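You operate a simulated robot arm through the tools that you are given. There is no shell and no other tool. Be economical: measure what you need, move in short steps, check, and stop when the job is done.

Carry out the task below with a simulated robot arm. There is one attempt and no reset: what you move stays moved.

JOB
Put one of the white eggs from the table top in the teal bowl.

Only the result counts: the job must be done as asked and must still hold three seconds after the hand-in. Knocking over, shifting, dropping, spilling or breaking anything else fails it.

ROBOT AND FRAMES
A 6-joint arm with a two-finger parallel gripper, fixed in place. Base frame: the origin is at the foot of the arm, x ahead of it, y to its left, z up; the work surface is at about z = 0. Readings come in m, degrees, newtons and seconds.
With the tool pointing down near the work surface it reaches from about 0.14 to 0.58 m from the base axis. Its first joint turns from -66.0 to 66.0 degrees. Payload 2.1 kg.
The TCP is the grasp point between the finger pads, 0.03 m short of the fingertips. In the tool frame z runs along the fingers and y along their closing line. The gripper opens to 0.094 m. The fingers are 0.028 m wide and 0.01 m thick; the gripper's body (0.05 by 0.096 m) begins 0.055 m behind the TCP.
Orientation is told as [roll, pitch, yaw] about the base's x, y, z axes, in that order, counted from this pose: with the fingers straight down and closing along the base's y, the tool's x points along the base's -x, its y along +y and its z along -z.

CONTROLS
- The arm moves only by the tool jog_arm. Its arguments are lists of equal length, an entry for each row: "travel": the shift along the tool's x, y, z in cm, a list of three; "rotation": the turn, a rotation vector about the tool's x, y, z in degrees, a list of three; "jaw": the gripper command, from -1 (fully open) to 1 (shut), values between in proportion. In form: {"travel": [[x, y, z], ...], "rotation": [[rx, ry, rz], ...], "jaw": [jaw, ...]}. A call has 1 to 20 rows; each row shifts and turns the commanded pose from where the row before left it, along the tool's axes as they then stand. A row lasts 0.2 s, in which the tool goes at most 0.05 m and 8.6 degrees; a call with a longer step from one row to the next is refused whole, and so is a gripper value outside its range. Where a pose cannot be reached the arm comes as near as it can. A force on the tool above 40 N (or 10 N above the force at the start of the call, whichever is more), or a blocked arm, ends the call early, and 0.2 s more pass. Each finger travels about 0.072 m/s and halts on what it meets, pressing with about 39 N; the grip force reading is that of the motor and also rises with nothing between the fingers. The clock runs only during rows and for 0.2 s after the last one: add rows that do not move to give the fingers time. The reply holds the time, the measured pose of the TCP, the force on the tool along the base axes, the opening and the grip force, in the units named above and with some noise.
- Cameras (640 x 400 px; columns grow to the right, rows downward): "scene" is fixed at [0.0667, -0.3897, 0.4716]; the picture's right is [0.49, -0.87, 0.00], its down [-0.64, -0.36, -0.68] and it looks along [0.59, 0.33, -0.73] (base axes); focal length 284 px, centre (320, 200). "wrist" rides on the gripper at [-0.037, 0, -0.058] in the tool frame; the picture's right is [0.00, -1.00, 0.00], its down [0.97, 0.00, -0.24] and it looks along [0.24, 0.00, 0.97] (tool axes); focal length 218 px, centre (320, 200). There is no depth. A picture from a camera that has moved, and an enlarged one, comes with that camera's place and axes in the base frame and with its lens. The place of the scene camera against the robot may be out by one fixed shift of up to 0.018 m in any direction.
- capture(camera): a new picture of that camera. The clock stands still meanwhile.
- inspect(camera, box): a new picture of the part [left, top, right, bottom] of that camera's present view, enlarged. The clock stands still meanwhile.
- sign_off(): hands the job in; it is judged then, once.

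Work in short steps. Places have to be worked out from the pictures, the camera data and where the tool is seen: move nearer, look again, correct. Check each grasp and each placing, and mend what went wrong. You have 90 turns and 46 pictures in all, those below and enlarged ones among them. Open the gripper and draw the arm clear of the work before you hand the job in, unless the task says otherwise; then end with one line.

The tools are called after ">>>" by a JSON object that holds its "fn" and its "kwargs". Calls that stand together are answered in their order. jog_arm: Moves the arm, as the interface text tells. Its arguments: {"type":"object","properties":{"travel":{"type":"array","items":{"type":"array","items":{"type":"number"}}},"rotation":{"type":"array","items":{"type":"array","items":{"type":"number"}}},"jaw":{"type":"array","items":{"type":"number"}}},"required":["travel","rotation","jaw"]} The other tools are called the same way: capture (camera) takes a picture; inspect (camera, box) takes an enlarged picture of a part of a camera's view; sign_off () hands the job in.

At the start:

```text
clock: 0.0
ee_pos: [0.3002, -0.1548, 0.2502]
tool_rot: [0.1, 0.0, -0.1]
wrist_force: [0.5, 0.6, 0.3]
width: 0.0937
grasp_force: 0.0
```

scene: 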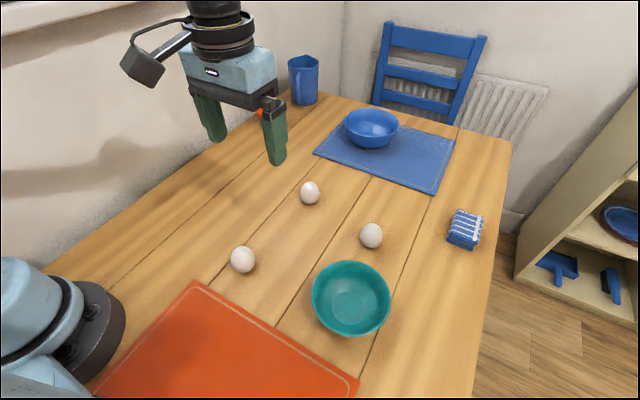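
wrist: 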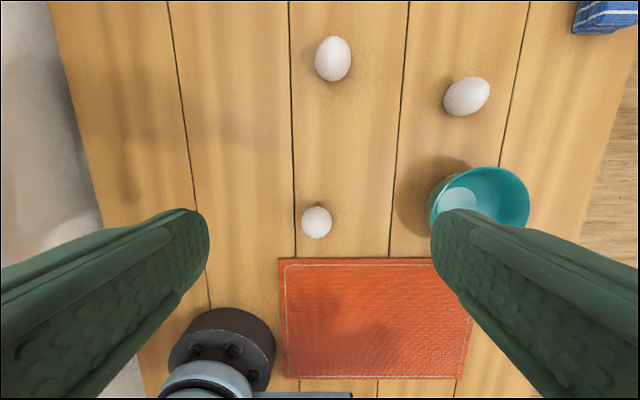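

The wrist view puts the eggs near (0.436,-0.170), (0.396,-0.333) and (0.235,-0.149), and the bowl near (0.27,-0.35). I'll take the first egg, since it stands clear, so I move above it and look again.

>>> {"fn": "jog_arm", "kwargs": {"travel": [[-3.4, -0.4, 0], [-3.4, -0.4, 0], [-3.4, -0.4, 2], [-3.4, -0.3, 4], [0, 0, 4], [0, 0, 0]], "rotation": [[0, 0, 0], [0, 0, 0], [0, 0, 0], [0, 0, 0], [0, 0, 0], [0, 0, 0]], "jaw": [-1, -1, -1, -1, -1, -1]}}

>>> {"fn": "capture", "kwargs": {"camera": "wrist"}}

>>> {"fn": "capture", "kwargs": {"camera": "scene"}}

```text
refused: row 4 steps farther than a row can; nothing moved
```

```text
43 pictures are left
camera wrist: at [0.3369, -0.1541, 0.3087], right [0.0, -1.0, 0.0], down [-0.97, 0.0, 0.24], along [-0.24, 0.0, -0.97], focal length 218 px, centre (320, 200)
```

wrist: 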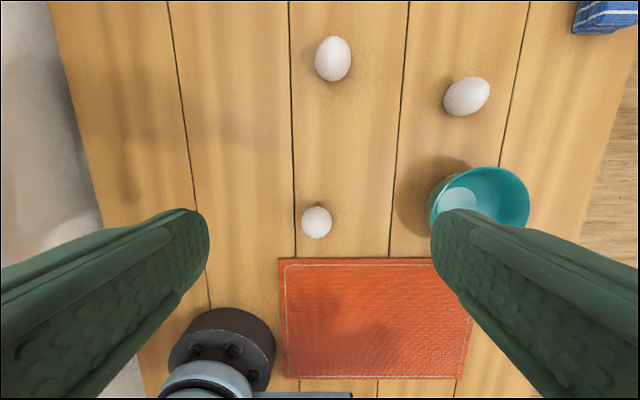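

```text
42 pictures are left
```

scene: 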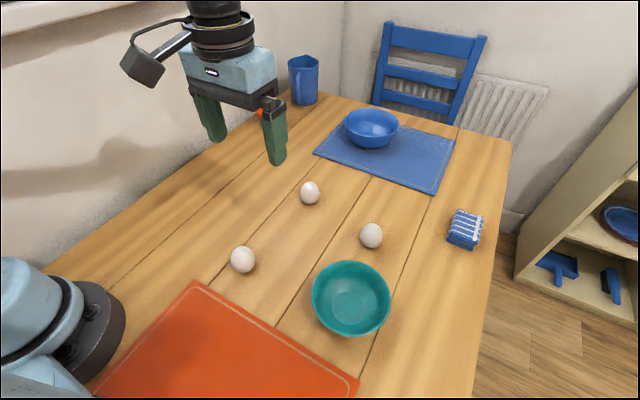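

The move was refused because one row was too long. I'll repeat it with shorter rows.

>>> {"fn": "jog_arm", "kwargs": {"travel": [[-3.4, -0.4, 0], [-3.4, -0.4, 0], [-3.4, -0.4, 2], [-3.4, -0.3, 2], [0, 0, 3], [0, 0, 3], [0, 0, 0]], "rotation": [[0, 0, 0], [0, 0, 0], [0, 0, 0], [0, 0, 0], [0, 0, 0], [0, 0, 0], [0, 0, 0]], "jaw": [-1, -1, -1, -1, -1, -1, -1]}}

>>> {"fn": "capture", "kwargs": {"camera": "wrist"}}

```text
clock: 1.6
ee_pos: [0.4367, -0.1695, 0.1501]
tool_rot: [0.0, 0.0, 0.0]
wrist_force: [0.4, -0.8, 0.2]
width: 0.094
grasp_force: 0.0
```

```text
41 pictures are left
camera wrist: at [0.4735, -0.1687, 0.2082], right [0.0, -1.0, 0.0], down [-0.97, 0.0, 0.24], along [-0.24, 0.0, -0.97], focal length 218 px, centre (320, 200)
```

wrist: 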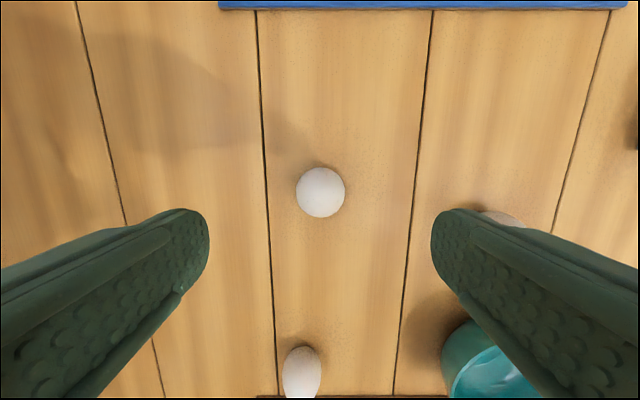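

The egg is centred between the fingers, about 0.042 m wide at (0.435,-0.169). I'll go down to z≈0.034, which leaves the tips about 4 mm above the table.

>>> {"fn": "jog_arm", "kwargs": {"travel": [[0.15, 0, 3], [0, 0, 3], [0, 0, 3], [0, 0, 1.5], [0, 0, 1.0], [0, 0, 0]], "rotation": [[0, 0, 0], [0, 0, 0], [0, 0, 0], [0, 0, 0], [0, 0, 0], [0, 0, 0]], "jaw": [-1, -1, -1, -1, -1, -1]}}

>>> {"fn": "capture", "kwargs": {"camera": "wrist"}}

```text
clock: 3.0
ee_pos: [0.4343, -0.1707, 0.035]
tool_rot: [0.0, 0.0, 0.0]
wrist_force: [0.7, 0.0, 0.4]
width: 0.0939
grasp_force: 0.0
```

```text
40 pictures are left
camera wrist: at [0.4707, -0.1683, 0.0936], right [0.0, -1.0, 0.0], down [-0.97, 0.0, 0.24], along [-0.24, 0.0, -0.97], focal length 218 px, centre (320, 200)
```

wrist: 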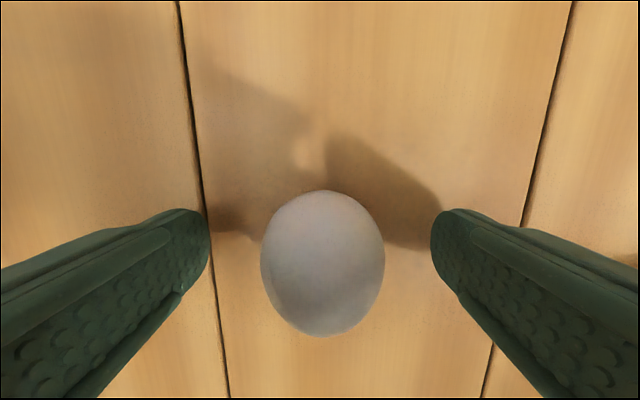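

The egg sits about 3 mm nearer the base than the TCP and is centred sideways. I'll nudge over and close gently in steps.

>>> {"fn": "jog_arm", "kwargs": {"travel": [[0.3, 0, 0], [0, 0, 0], [0, 0, 0], [0, 0, 0], [0, 0, 0], [0, 0, 0]], "rotation": [[0, 0, 0], [0, 0, 0], [0, 0, 0], [0, 0, 0], [0, 0, 0], [0, 0, 0]], "jaw": [-1, -0.3, 0, 0.1, 0.2, 0.2]}}

```text
clock: 4.4
ee_pos: [0.4323, -0.1689, 0.0344]
tool_rot: [0.0, -0.1, 0.1]
wrist_force: [0.8, 0.2, 0.0]
width: 0.0408
grasp_force: 39.0
```

The fingers stopped at 0.041 m on the egg. I'll lift it and check.

>>> {"fn": "jog_arm", "kwargs": {"travel": [[0, 0, -1], [0, 0, -2], [0, 0, -3], [0, 0, -3], [0, 0, -3], [0, 0, 0]], "rotation": [[0, 0, 0], [0, 0, 0], [0, 0, 0], [0, 0, 0], [0, 0, 0], [0, 0, 0]], "jaw": [0.2, 0.2, 0.2, 0.2, 0.2, 0.2]}}

>>> {"fn": "capture", "kwargs": {"camera": "wrist"}}

>>> {"fn": "capture", "kwargs": {"camera": "scene"}}

```text
clock: 5.8
ee_pos: [0.433, -0.1694, 0.1562]
tool_rot: [0.0, 0.1, 0.1]
wrist_force: [-0.1, -0.4, -0.1]
width: 0.0377
grasp_force: 0.1
```

```text
39 pictures are left
camera wrist: at [0.4689, -0.1682, 0.2144], right [0.0, -1.0, 0.0], down [-0.97, 0.0, 0.24], along [-0.24, 0.0, -0.97], focal length 218 px, centre (320, 200)
```

wrist: 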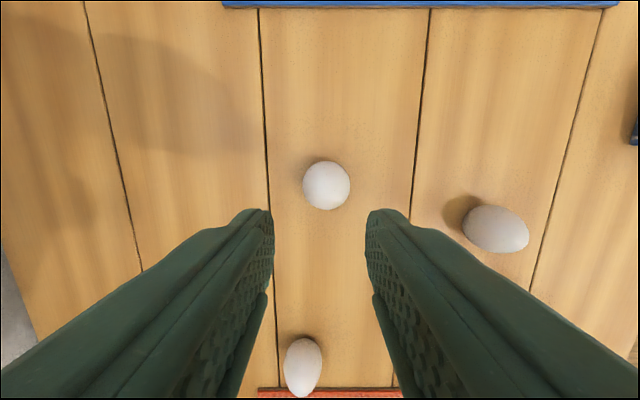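

```text
38 pictures are left
```

scene: 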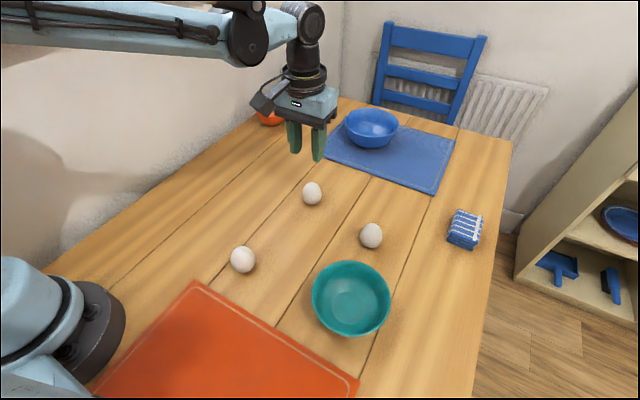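

The egg slipped out, and the jaw is now at its commanded 0.0377 with no force. It stands near (0.436,-0.1735), slightly shifted. I'll reopen and look closely at how it lies before regrasping.

>>> {"fn": "jog_arm", "kwargs": {"travel": [[0, 0, 0], [0, -0.4, 0], [-0.3, 0, 0], [0, 0, 0]], "rotation": [[0, 0, 0], [0, 0, 0], [0, 0, 0], [0, 0, 0]], "jaw": [-1, -1, -1, -1]}}

>>> {"fn": "inspect", "kwargs": {"camera": "scene", "box": [270, 165, 350, 215]}}

>>> {"fn": "inspect", "kwargs": {"camera": "wrist", "box": [240, 140, 400, 240]}}

```text
clock: 6.8
ee_pos: [0.4353, -0.1734, 0.1565]
tool_rot: [-0.1, 0.1, 0.0]
wrist_force: [-0.1, 0.0, 0.1]
width: 0.0939
grasp_force: 0.1
```

```text
8.00 times, centred on (310, 190) of scene
camera zoom: at [0.0667, -0.3897, 0.4716], right [0.49, -0.87, 0.0], down [-0.64, -0.36, -0.68], along [0.59, 0.33, -0.73], focal length 2269 px, centre (400, 280)
```

zoom: 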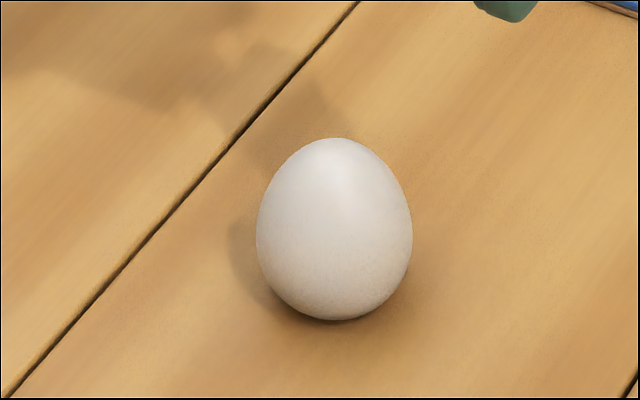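

```text
4.00 times, centred on (320, 190) of wrist
camera zoom: at [0.4715, -0.1726, 0.2137], right [0.0, -1.0, 0.0], down [-0.97, 0.0, 0.24], along [-0.24, 0.0, -0.97], focal length 873 px, centre (320, 240)
```

zoom: 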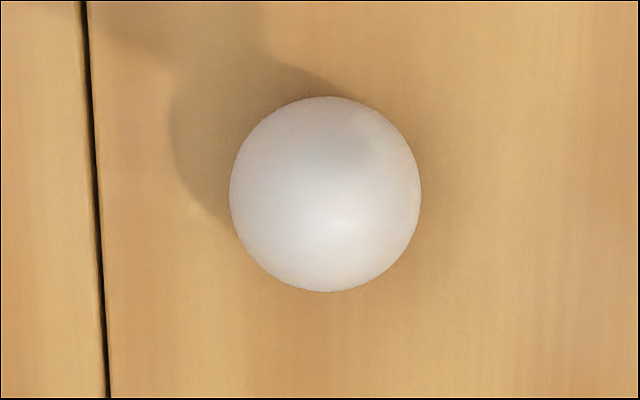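

The egg stands upright with its narrow end up, centred at about (0.435,-0.174), so its widest part is low, around z 0.023. My last grip was slightly high and off-centre. I'll go down to z≈0.032 directly over it and close with a deeper command.

>>> {"fn": "jog_arm", "kwargs": {"travel": [[0, 0, 3], [0, 0, 3], [0, 0, 3], [0, 0, 2], [0, 0, 1.0], [0, 0, 0.45], [0, 0, 0]], "rotation": [[0, 0, 0], [0, 0, 0], [0, 0, 0], [0, 0, 0], [0, 0, 0], [0, 0, 0], [0, 0, 0]], "jaw": [-1, -1, -1, -1, -1, -1, -1]}}

>>> {"fn": "jog_arm", "kwargs": {"travel": [[0, 0, 0], [0, 0, 0], [0, 0, 0], [0, 0, 0], [0, 0, 0], [0, 0, 0], [0, 0, 0]], "rotation": [[0, 0, 0], [0, 0, 0], [0, 0, 0], [0, 0, 0], [0, 0, 0], [0, 0, 0], [0, 0, 0]], "jaw": [-0.5, -0.1, 0.05, 0.15, 0.4, 0.4, 0.4]}}

>>> {"fn": "capture", "kwargs": {"camera": "wrist"}}

```text
clock: 8.4
ee_pos: [0.4351, -0.1733, 0.0302]
tool_rot: [0.0, 0.1, -0.1]
wrist_force: [-0.3, -0.1, -0.3]
width: 0.094
grasp_force: 0.0
```

```text
clock: 10.0
ee_pos: [0.4347, -0.1736, 0.0307]
tool_rot: [-0.1, 0.0, 0.0]
wrist_force: [0.0, 0.4, 0.4]
width: 0.0409
grasp_force: 39.1
```

```text
35 pictures are left
camera wrist: at [0.4715, -0.1732, 0.089], right [0.0, -1.0, 0.0], down [-0.97, 0.0, 0.24], along [-0.24, 0.0, -0.97], focal length 218 px, centre (320, 200)
```

wrist: 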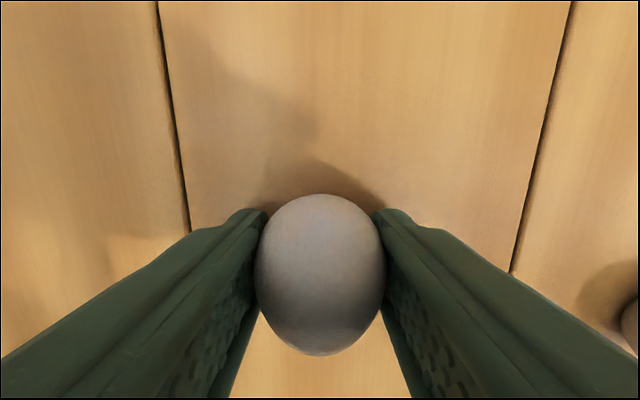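

It's gripped squarely at 0.041 m. I'll lift slowly and watch the opening.

>>> {"fn": "jog_arm", "kwargs": {"travel": [[0, 0, -0.5], [0, 0, -0.5], [0, 0, -1], [0, 0, 0]], "rotation": [[0, 0, 0], [0, 0, 0], [0, 0, 0], [0, 0, 0]], "jaw": [0.4, 0.4, 0.4, 0.4]}}

>>> {"fn": "capture", "kwargs": {"camera": "wrist"}}

```text
clock: 11.0
ee_pos: [0.4347, -0.1737, 0.0506]
tool_rot: [0.0, 0.1, -0.1]
wrist_force: [0.7, 0.4, -0.2]
width: 0.0407
grasp_force: 39.5
```

```text
34 pictures are left
camera wrist: at [0.4714, -0.1727, 0.1093], right [0.0, -1.0, 0.0], down [-0.97, 0.0, 0.24], along [-0.24, 0.0, -0.97], focal length 218 px, centre (320, 200)
```

wrist: 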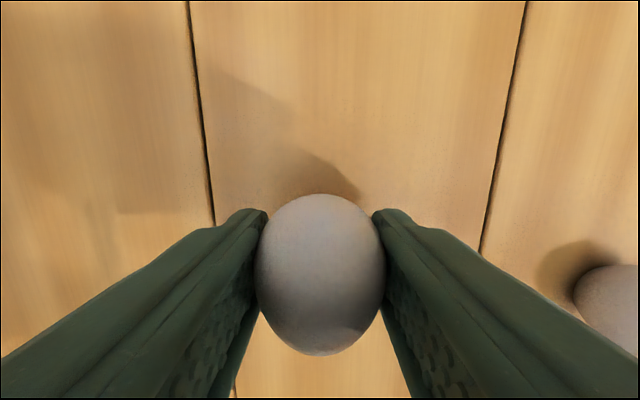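

The egg is coming up with the fingers. I'll raise it to z≈0.19 and move beside the bowl to locate it.

>>> {"fn": "jog_arm", "kwargs": {"travel": [[0, 0, -2.5], [0, 0, -2.5], [0, 0, -3], [0, 0, -3], [0, 0, -3], [2.6, -2, 0], [2.6, -2, 0], [2.6, -2, 0], [2.6, -2, 0], [2.6, -2, 0], [2.6, -2, 0], [0, 0, 0]], "rotation": [[0, 0, 0], [0, 0, 0], [0, 0, 0], [0, 0, 0], [0, 0, 0], [0, 0, 0], [0, 0, 0], [0, 0, 0], [0, 0, 0], [0, 0, 0], [0, 0, 0], [0, 0, 0]], "jaw": [0.4, 0.4, 0.4, 0.4, 0.4, 0.4, 0.4, 0.4, 0.4, 0.4, 0.4, 0.4]}}

>>> {"fn": "capture", "kwargs": {"camera": "wrist"}}

>>> {"fn": "capture", "kwargs": {"camera": "scene"}}

```text
clock: 13.6
ee_pos: [0.279, -0.2952, 0.1909]
tool_rot: [0.0, -0.1, 0.0]
wrist_force: [0.1, -1.1, -0.2]
width: 0.0407
grasp_force: 39.4
```

```text
33 pictures are left
camera wrist: at [0.3155, -0.2934, 0.2489], right [0.0, -1.0, 0.0], down [-0.97, 0.0, 0.24], along [-0.24, 0.0, -0.97], focal length 218 px, centre (320, 200)
```

wrist: 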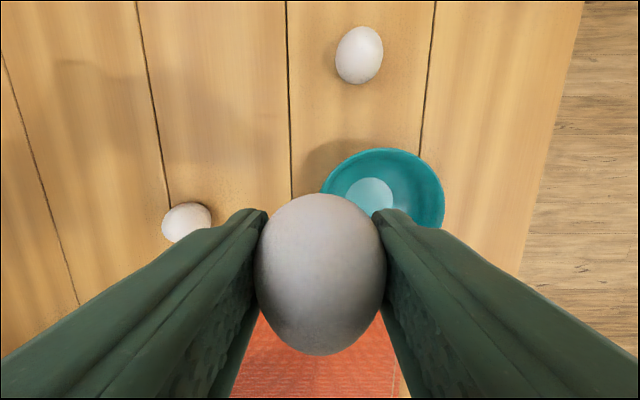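

```text
32 pictures are left
```

scene: 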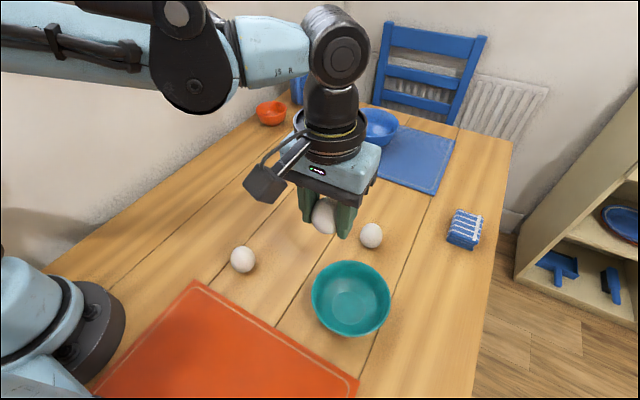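

The rim and base of the bowl both give a centre of about (0.262,-0.352), with a rim radius of about 0.057. I'll move over it, go down to z≈0.11 and check alignment.

>>> {"fn": "jog_arm", "kwargs": {"travel": [[0.6, -1.9, 0], [0.6, -1.9, 0], [0.5, -1.9, 0], [0, 0, 2], [0, 0, 2], [0, 0, 2], [0, 0, 2], [0, 0, 0]], "rotation": [[0, 0, 0], [0, 0, 0], [0, 0, 0], [0, 0, 0], [0, 0, 0], [0, 0, 0], [0, 0, 0], [0, 0, 0]], "jaw": [0.4, 0.4, 0.4, 0.4, 0.4, 0.4, 0.4, 0.4]}}

>>> {"fn": "capture", "kwargs": {"camera": "wrist"}}

>>> {"fn": "inspect", "kwargs": {"camera": "scene", "box": [240, 180, 464, 320]}}

```text
clock: 15.4
ee_pos: [0.2631, -0.3496, 0.1101]
tool_rot: [0.0, -0.1, 0.0]
wrist_force: [-0.5, -1.2, -1.0]
width: 0.0406
grasp_force: 39.2
```

```text
31 pictures are left
camera wrist: at [0.2984, -0.3498, 0.1688], right [0.0, -1.0, 0.0], down [-0.97, 0.0, 0.24], along [-0.24, 0.0, -0.97], focal length 218 px, centre (320, 200)
```

wrist: 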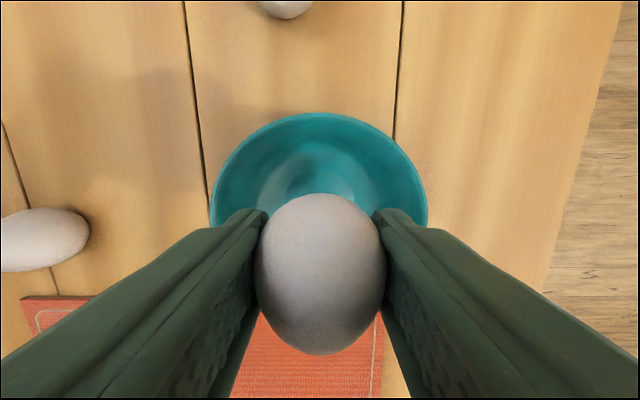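

```text
2.86 times, centred on (352, 250) of scene
camera zoom: at [0.0667, -0.3897, 0.4716], right [0.49, -0.87, 0.0], down [-0.64, -0.36, -0.68], along [0.59, 0.33, -0.73], focal length 810 px, centre (229, 57)
```

zoom: 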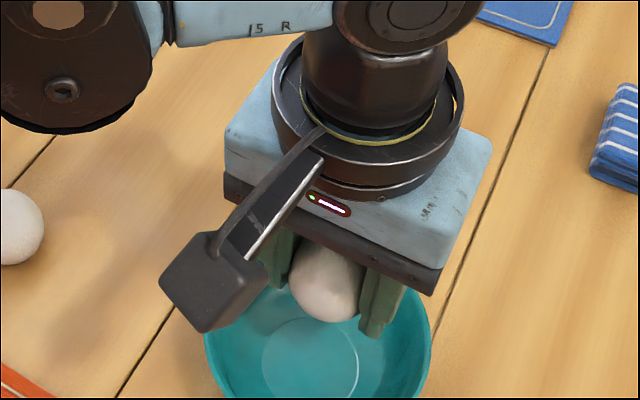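

The bowl is well centred in y, and its centre in x is about 0.259, with the rim at about z 0.06. I'll shift 4 mm back and lower slowly, then let me check the reading before releasing.

>>> {"fn": "jog_arm", "kwargs": {"travel": [[0.4, 0, 0], [0, 0, 1.5], [0, 0, 1.5], [0, 0, 1], [0, 0, 0.8], [0, 0, 0.5], [0, 0, 0]], "rotation": [[0, 0, 0], [0, 0, 0], [0, 0, 0], [0, 0, 0], [0, 0, 0], [0, 0, 0], [0, 0, 0]], "jaw": [0.4, 0.4, 0.4, 0.4, 0.4, 0.4, 0.4]}}

>>> {"fn": "capture", "kwargs": {"camera": "wrist"}}

>>> {"fn": "inspect", "kwargs": {"camera": "scene", "box": [240, 220, 464, 360]}}

```text
clock: 17.0
ee_pos: [0.2583, -0.3512, 0.058]
tool_rot: [0.0, -0.1, 0.0]
wrist_force: [0.5, 0.1, -1.1]
width: 0.0407
grasp_force: 39.5
```

```text
29 pictures are left
camera wrist: at [0.2945, -0.35, 0.1159], right [0.0, -1.0, 0.0], down [-0.97, 0.0, 0.24], along [-0.24, 0.0, -0.97], focal length 218 px, centre (320, 200)
```

wrist: 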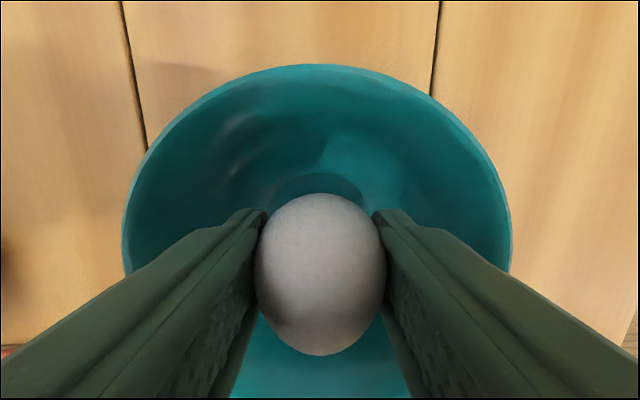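

```text
2.86 times, centred on (352, 290) of scene
camera zoom: at [0.0667, -0.3897, 0.4716], right [0.49, -0.87, 0.0], down [-0.64, -0.36, -0.68], along [0.59, 0.33, -0.73], focal length 810 px, centre (229, -57)
```

zoom: 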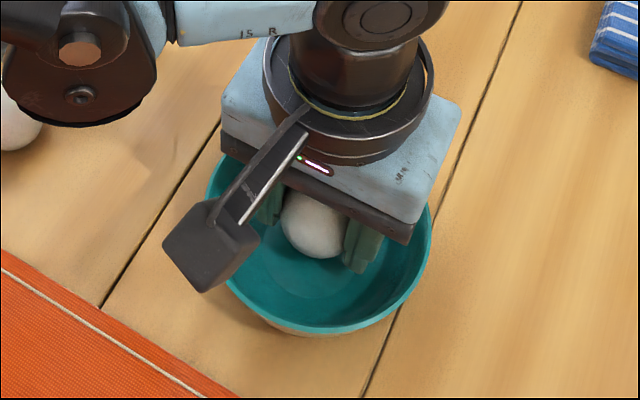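

The fingers and egg are well inside the bowl with no contact yet. I'll go down another centimetre in small steps.

>>> {"fn": "jog_arm", "kwargs": {"travel": [[0, 0, 0.4], [0, 0, 0.3], [0, 0, 0.3], [0, 0, 0]], "rotation": [[0, 0, 0], [0, 0, 0], [0, 0, 0], [0, 0, 0]], "jaw": [0.4, 0.4, 0.4, 0.4]}}

```text
clock: 18.0
ee_pos: [0.2573, -0.3518, 0.048]
tool_rot: [0.0, 0.0, 0.0]
wrist_force: [0.2, -0.3, 0.2]
width: 0.0406
grasp_force: 38.7
```

There is still no contact, and the egg bottom is at about z 0.017. I'll open the fingers gradually to about 0.055 m to release it.

>>> {"fn": "jog_arm", "kwargs": {"travel": [[0, 0, 0], [0, 0, 0], [0, 0, 0], [0, 0, 0], [0, 0, 0]], "rotation": [[0, 0, 0], [0, 0, 0], [0, 0, 0], [0, 0, 0], [0, 0, 0]], "jaw": [0.12, 0.05, -0.05, -0.15, -0.15]}}

>>> {"fn": "capture", "kwargs": {"camera": "wrist"}}

```text
clock: 19.2
ee_pos: [0.2587, -0.3514, 0.0483]
tool_rot: [0.0, 0.2, 0.0]
wrist_force: [-0.2, 2.5, 4.5]
width: 0.0519
grasp_force: 0.0
```

```text
27 pictures are left
camera wrist: at [0.2942, -0.3504, 0.1066], right [0.0, -1.0, 0.0], down [-0.97, 0.0, 0.24], along [-0.24, 0.0, -0.97], focal length 218 px, centre (320, 200)
```

wrist: 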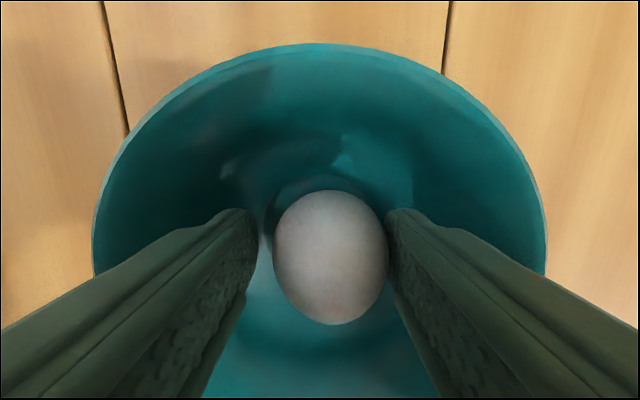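

The egg has dropped to the bowl floor, and the small force suggests a fingertip brushes the wall. I'll raise gently straight up without opening more.

>>> {"fn": "jog_arm", "kwargs": {"travel": [[0, 0, -0.5], [0, 0, -0.7], [0, 0, -1], [0, 0, -1.5], [0, 0, -2], [0, 0, -3], [0, 0, -3], [0, 0, 0]], "rotation": [[0, 0, 0], [0, 0, 0], [0, 0, 0], [0, 0, 0], [0, 0, 0], [0, 0, 0], [0, 0, 0], [0, 0, 0]], "jaw": [-0.15, -0.2, -0.3, -0.3, -0.3, -0.3, -0.3, -0.3]}}

>>> {"fn": "capture", "kwargs": {"camera": "wrist"}}

```text
clock: 21.0
ee_pos: [0.2579, -0.3512, 0.1648]
tool_rot: [0.0, 0.0, 0.0]
wrist_force: [-0.4, 0.3, 0.1]
width: 0.0613
grasp_force: 0.1
```

```text
26 pictures are left
camera wrist: at [0.2949, -0.3498, 0.224], right [0.0, -1.0, 0.0], down [-0.97, 0.0, 0.24], along [-0.24, 0.0, -0.97], focal length 218 px, centre (320, 200)
```

wrist: 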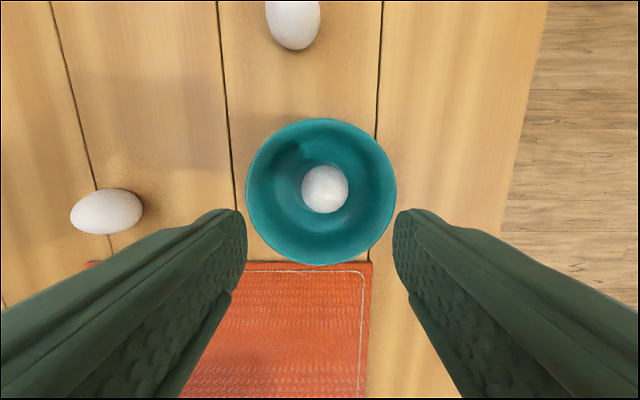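

The egg rests in the middle of the bowl. I'll open fully, draw the arm up and away, and check the whole scene.

>>> {"fn": "jog_arm", "kwargs": {"travel": [[0, 0, -3], [0, 0, -3], [-1, 3, -2], [-1, 4, 0], [-1, 4, 0], [-1, 4, 0], [0, 4, 0], [0, 0, 0]], "rotation": [[0, 0, 0], [0, 0, 0], [0, 0, 0], [0, 0, 0], [0, 0, 0], [0, 0, 0], [0, 0, 0], [0, 0, 0]], "jaw": [-1, -1, -1, -1, -1, -1, -1, -1]}}

>>> {"fn": "capture", "kwargs": {"camera": "scene"}}

```text
clock: 22.8
ee_pos: [0.2991, -0.1609, 0.2452]
tool_rot: [0.0, 0.0, -0.1]
wrist_force: [0.2, -0.3, 0.3]
width: 0.094
grasp_force: 0.1
```

```text
25 pictures are left
```

scene: 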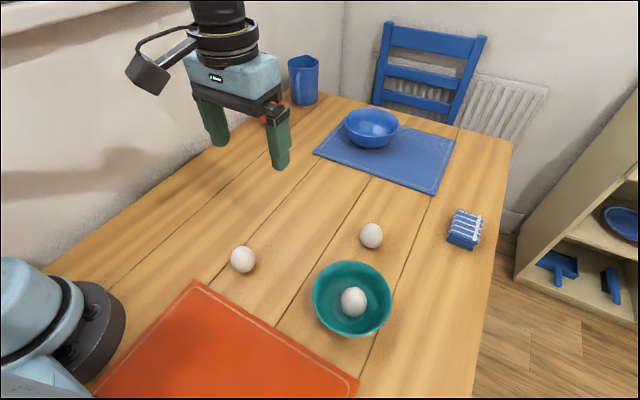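

The egg is in the teal bowl, everything else looks in place, and the arm is clear with the gripper open. I'm handing it in.

>>> {"fn": "sign_off", "kwargs": {}}

```text
The job is handed in.
```

One white egg is now in the teal bowl; the first grasp slipped and nudged that egg a few millimetres, but the second held, and nothing else looks out of place.
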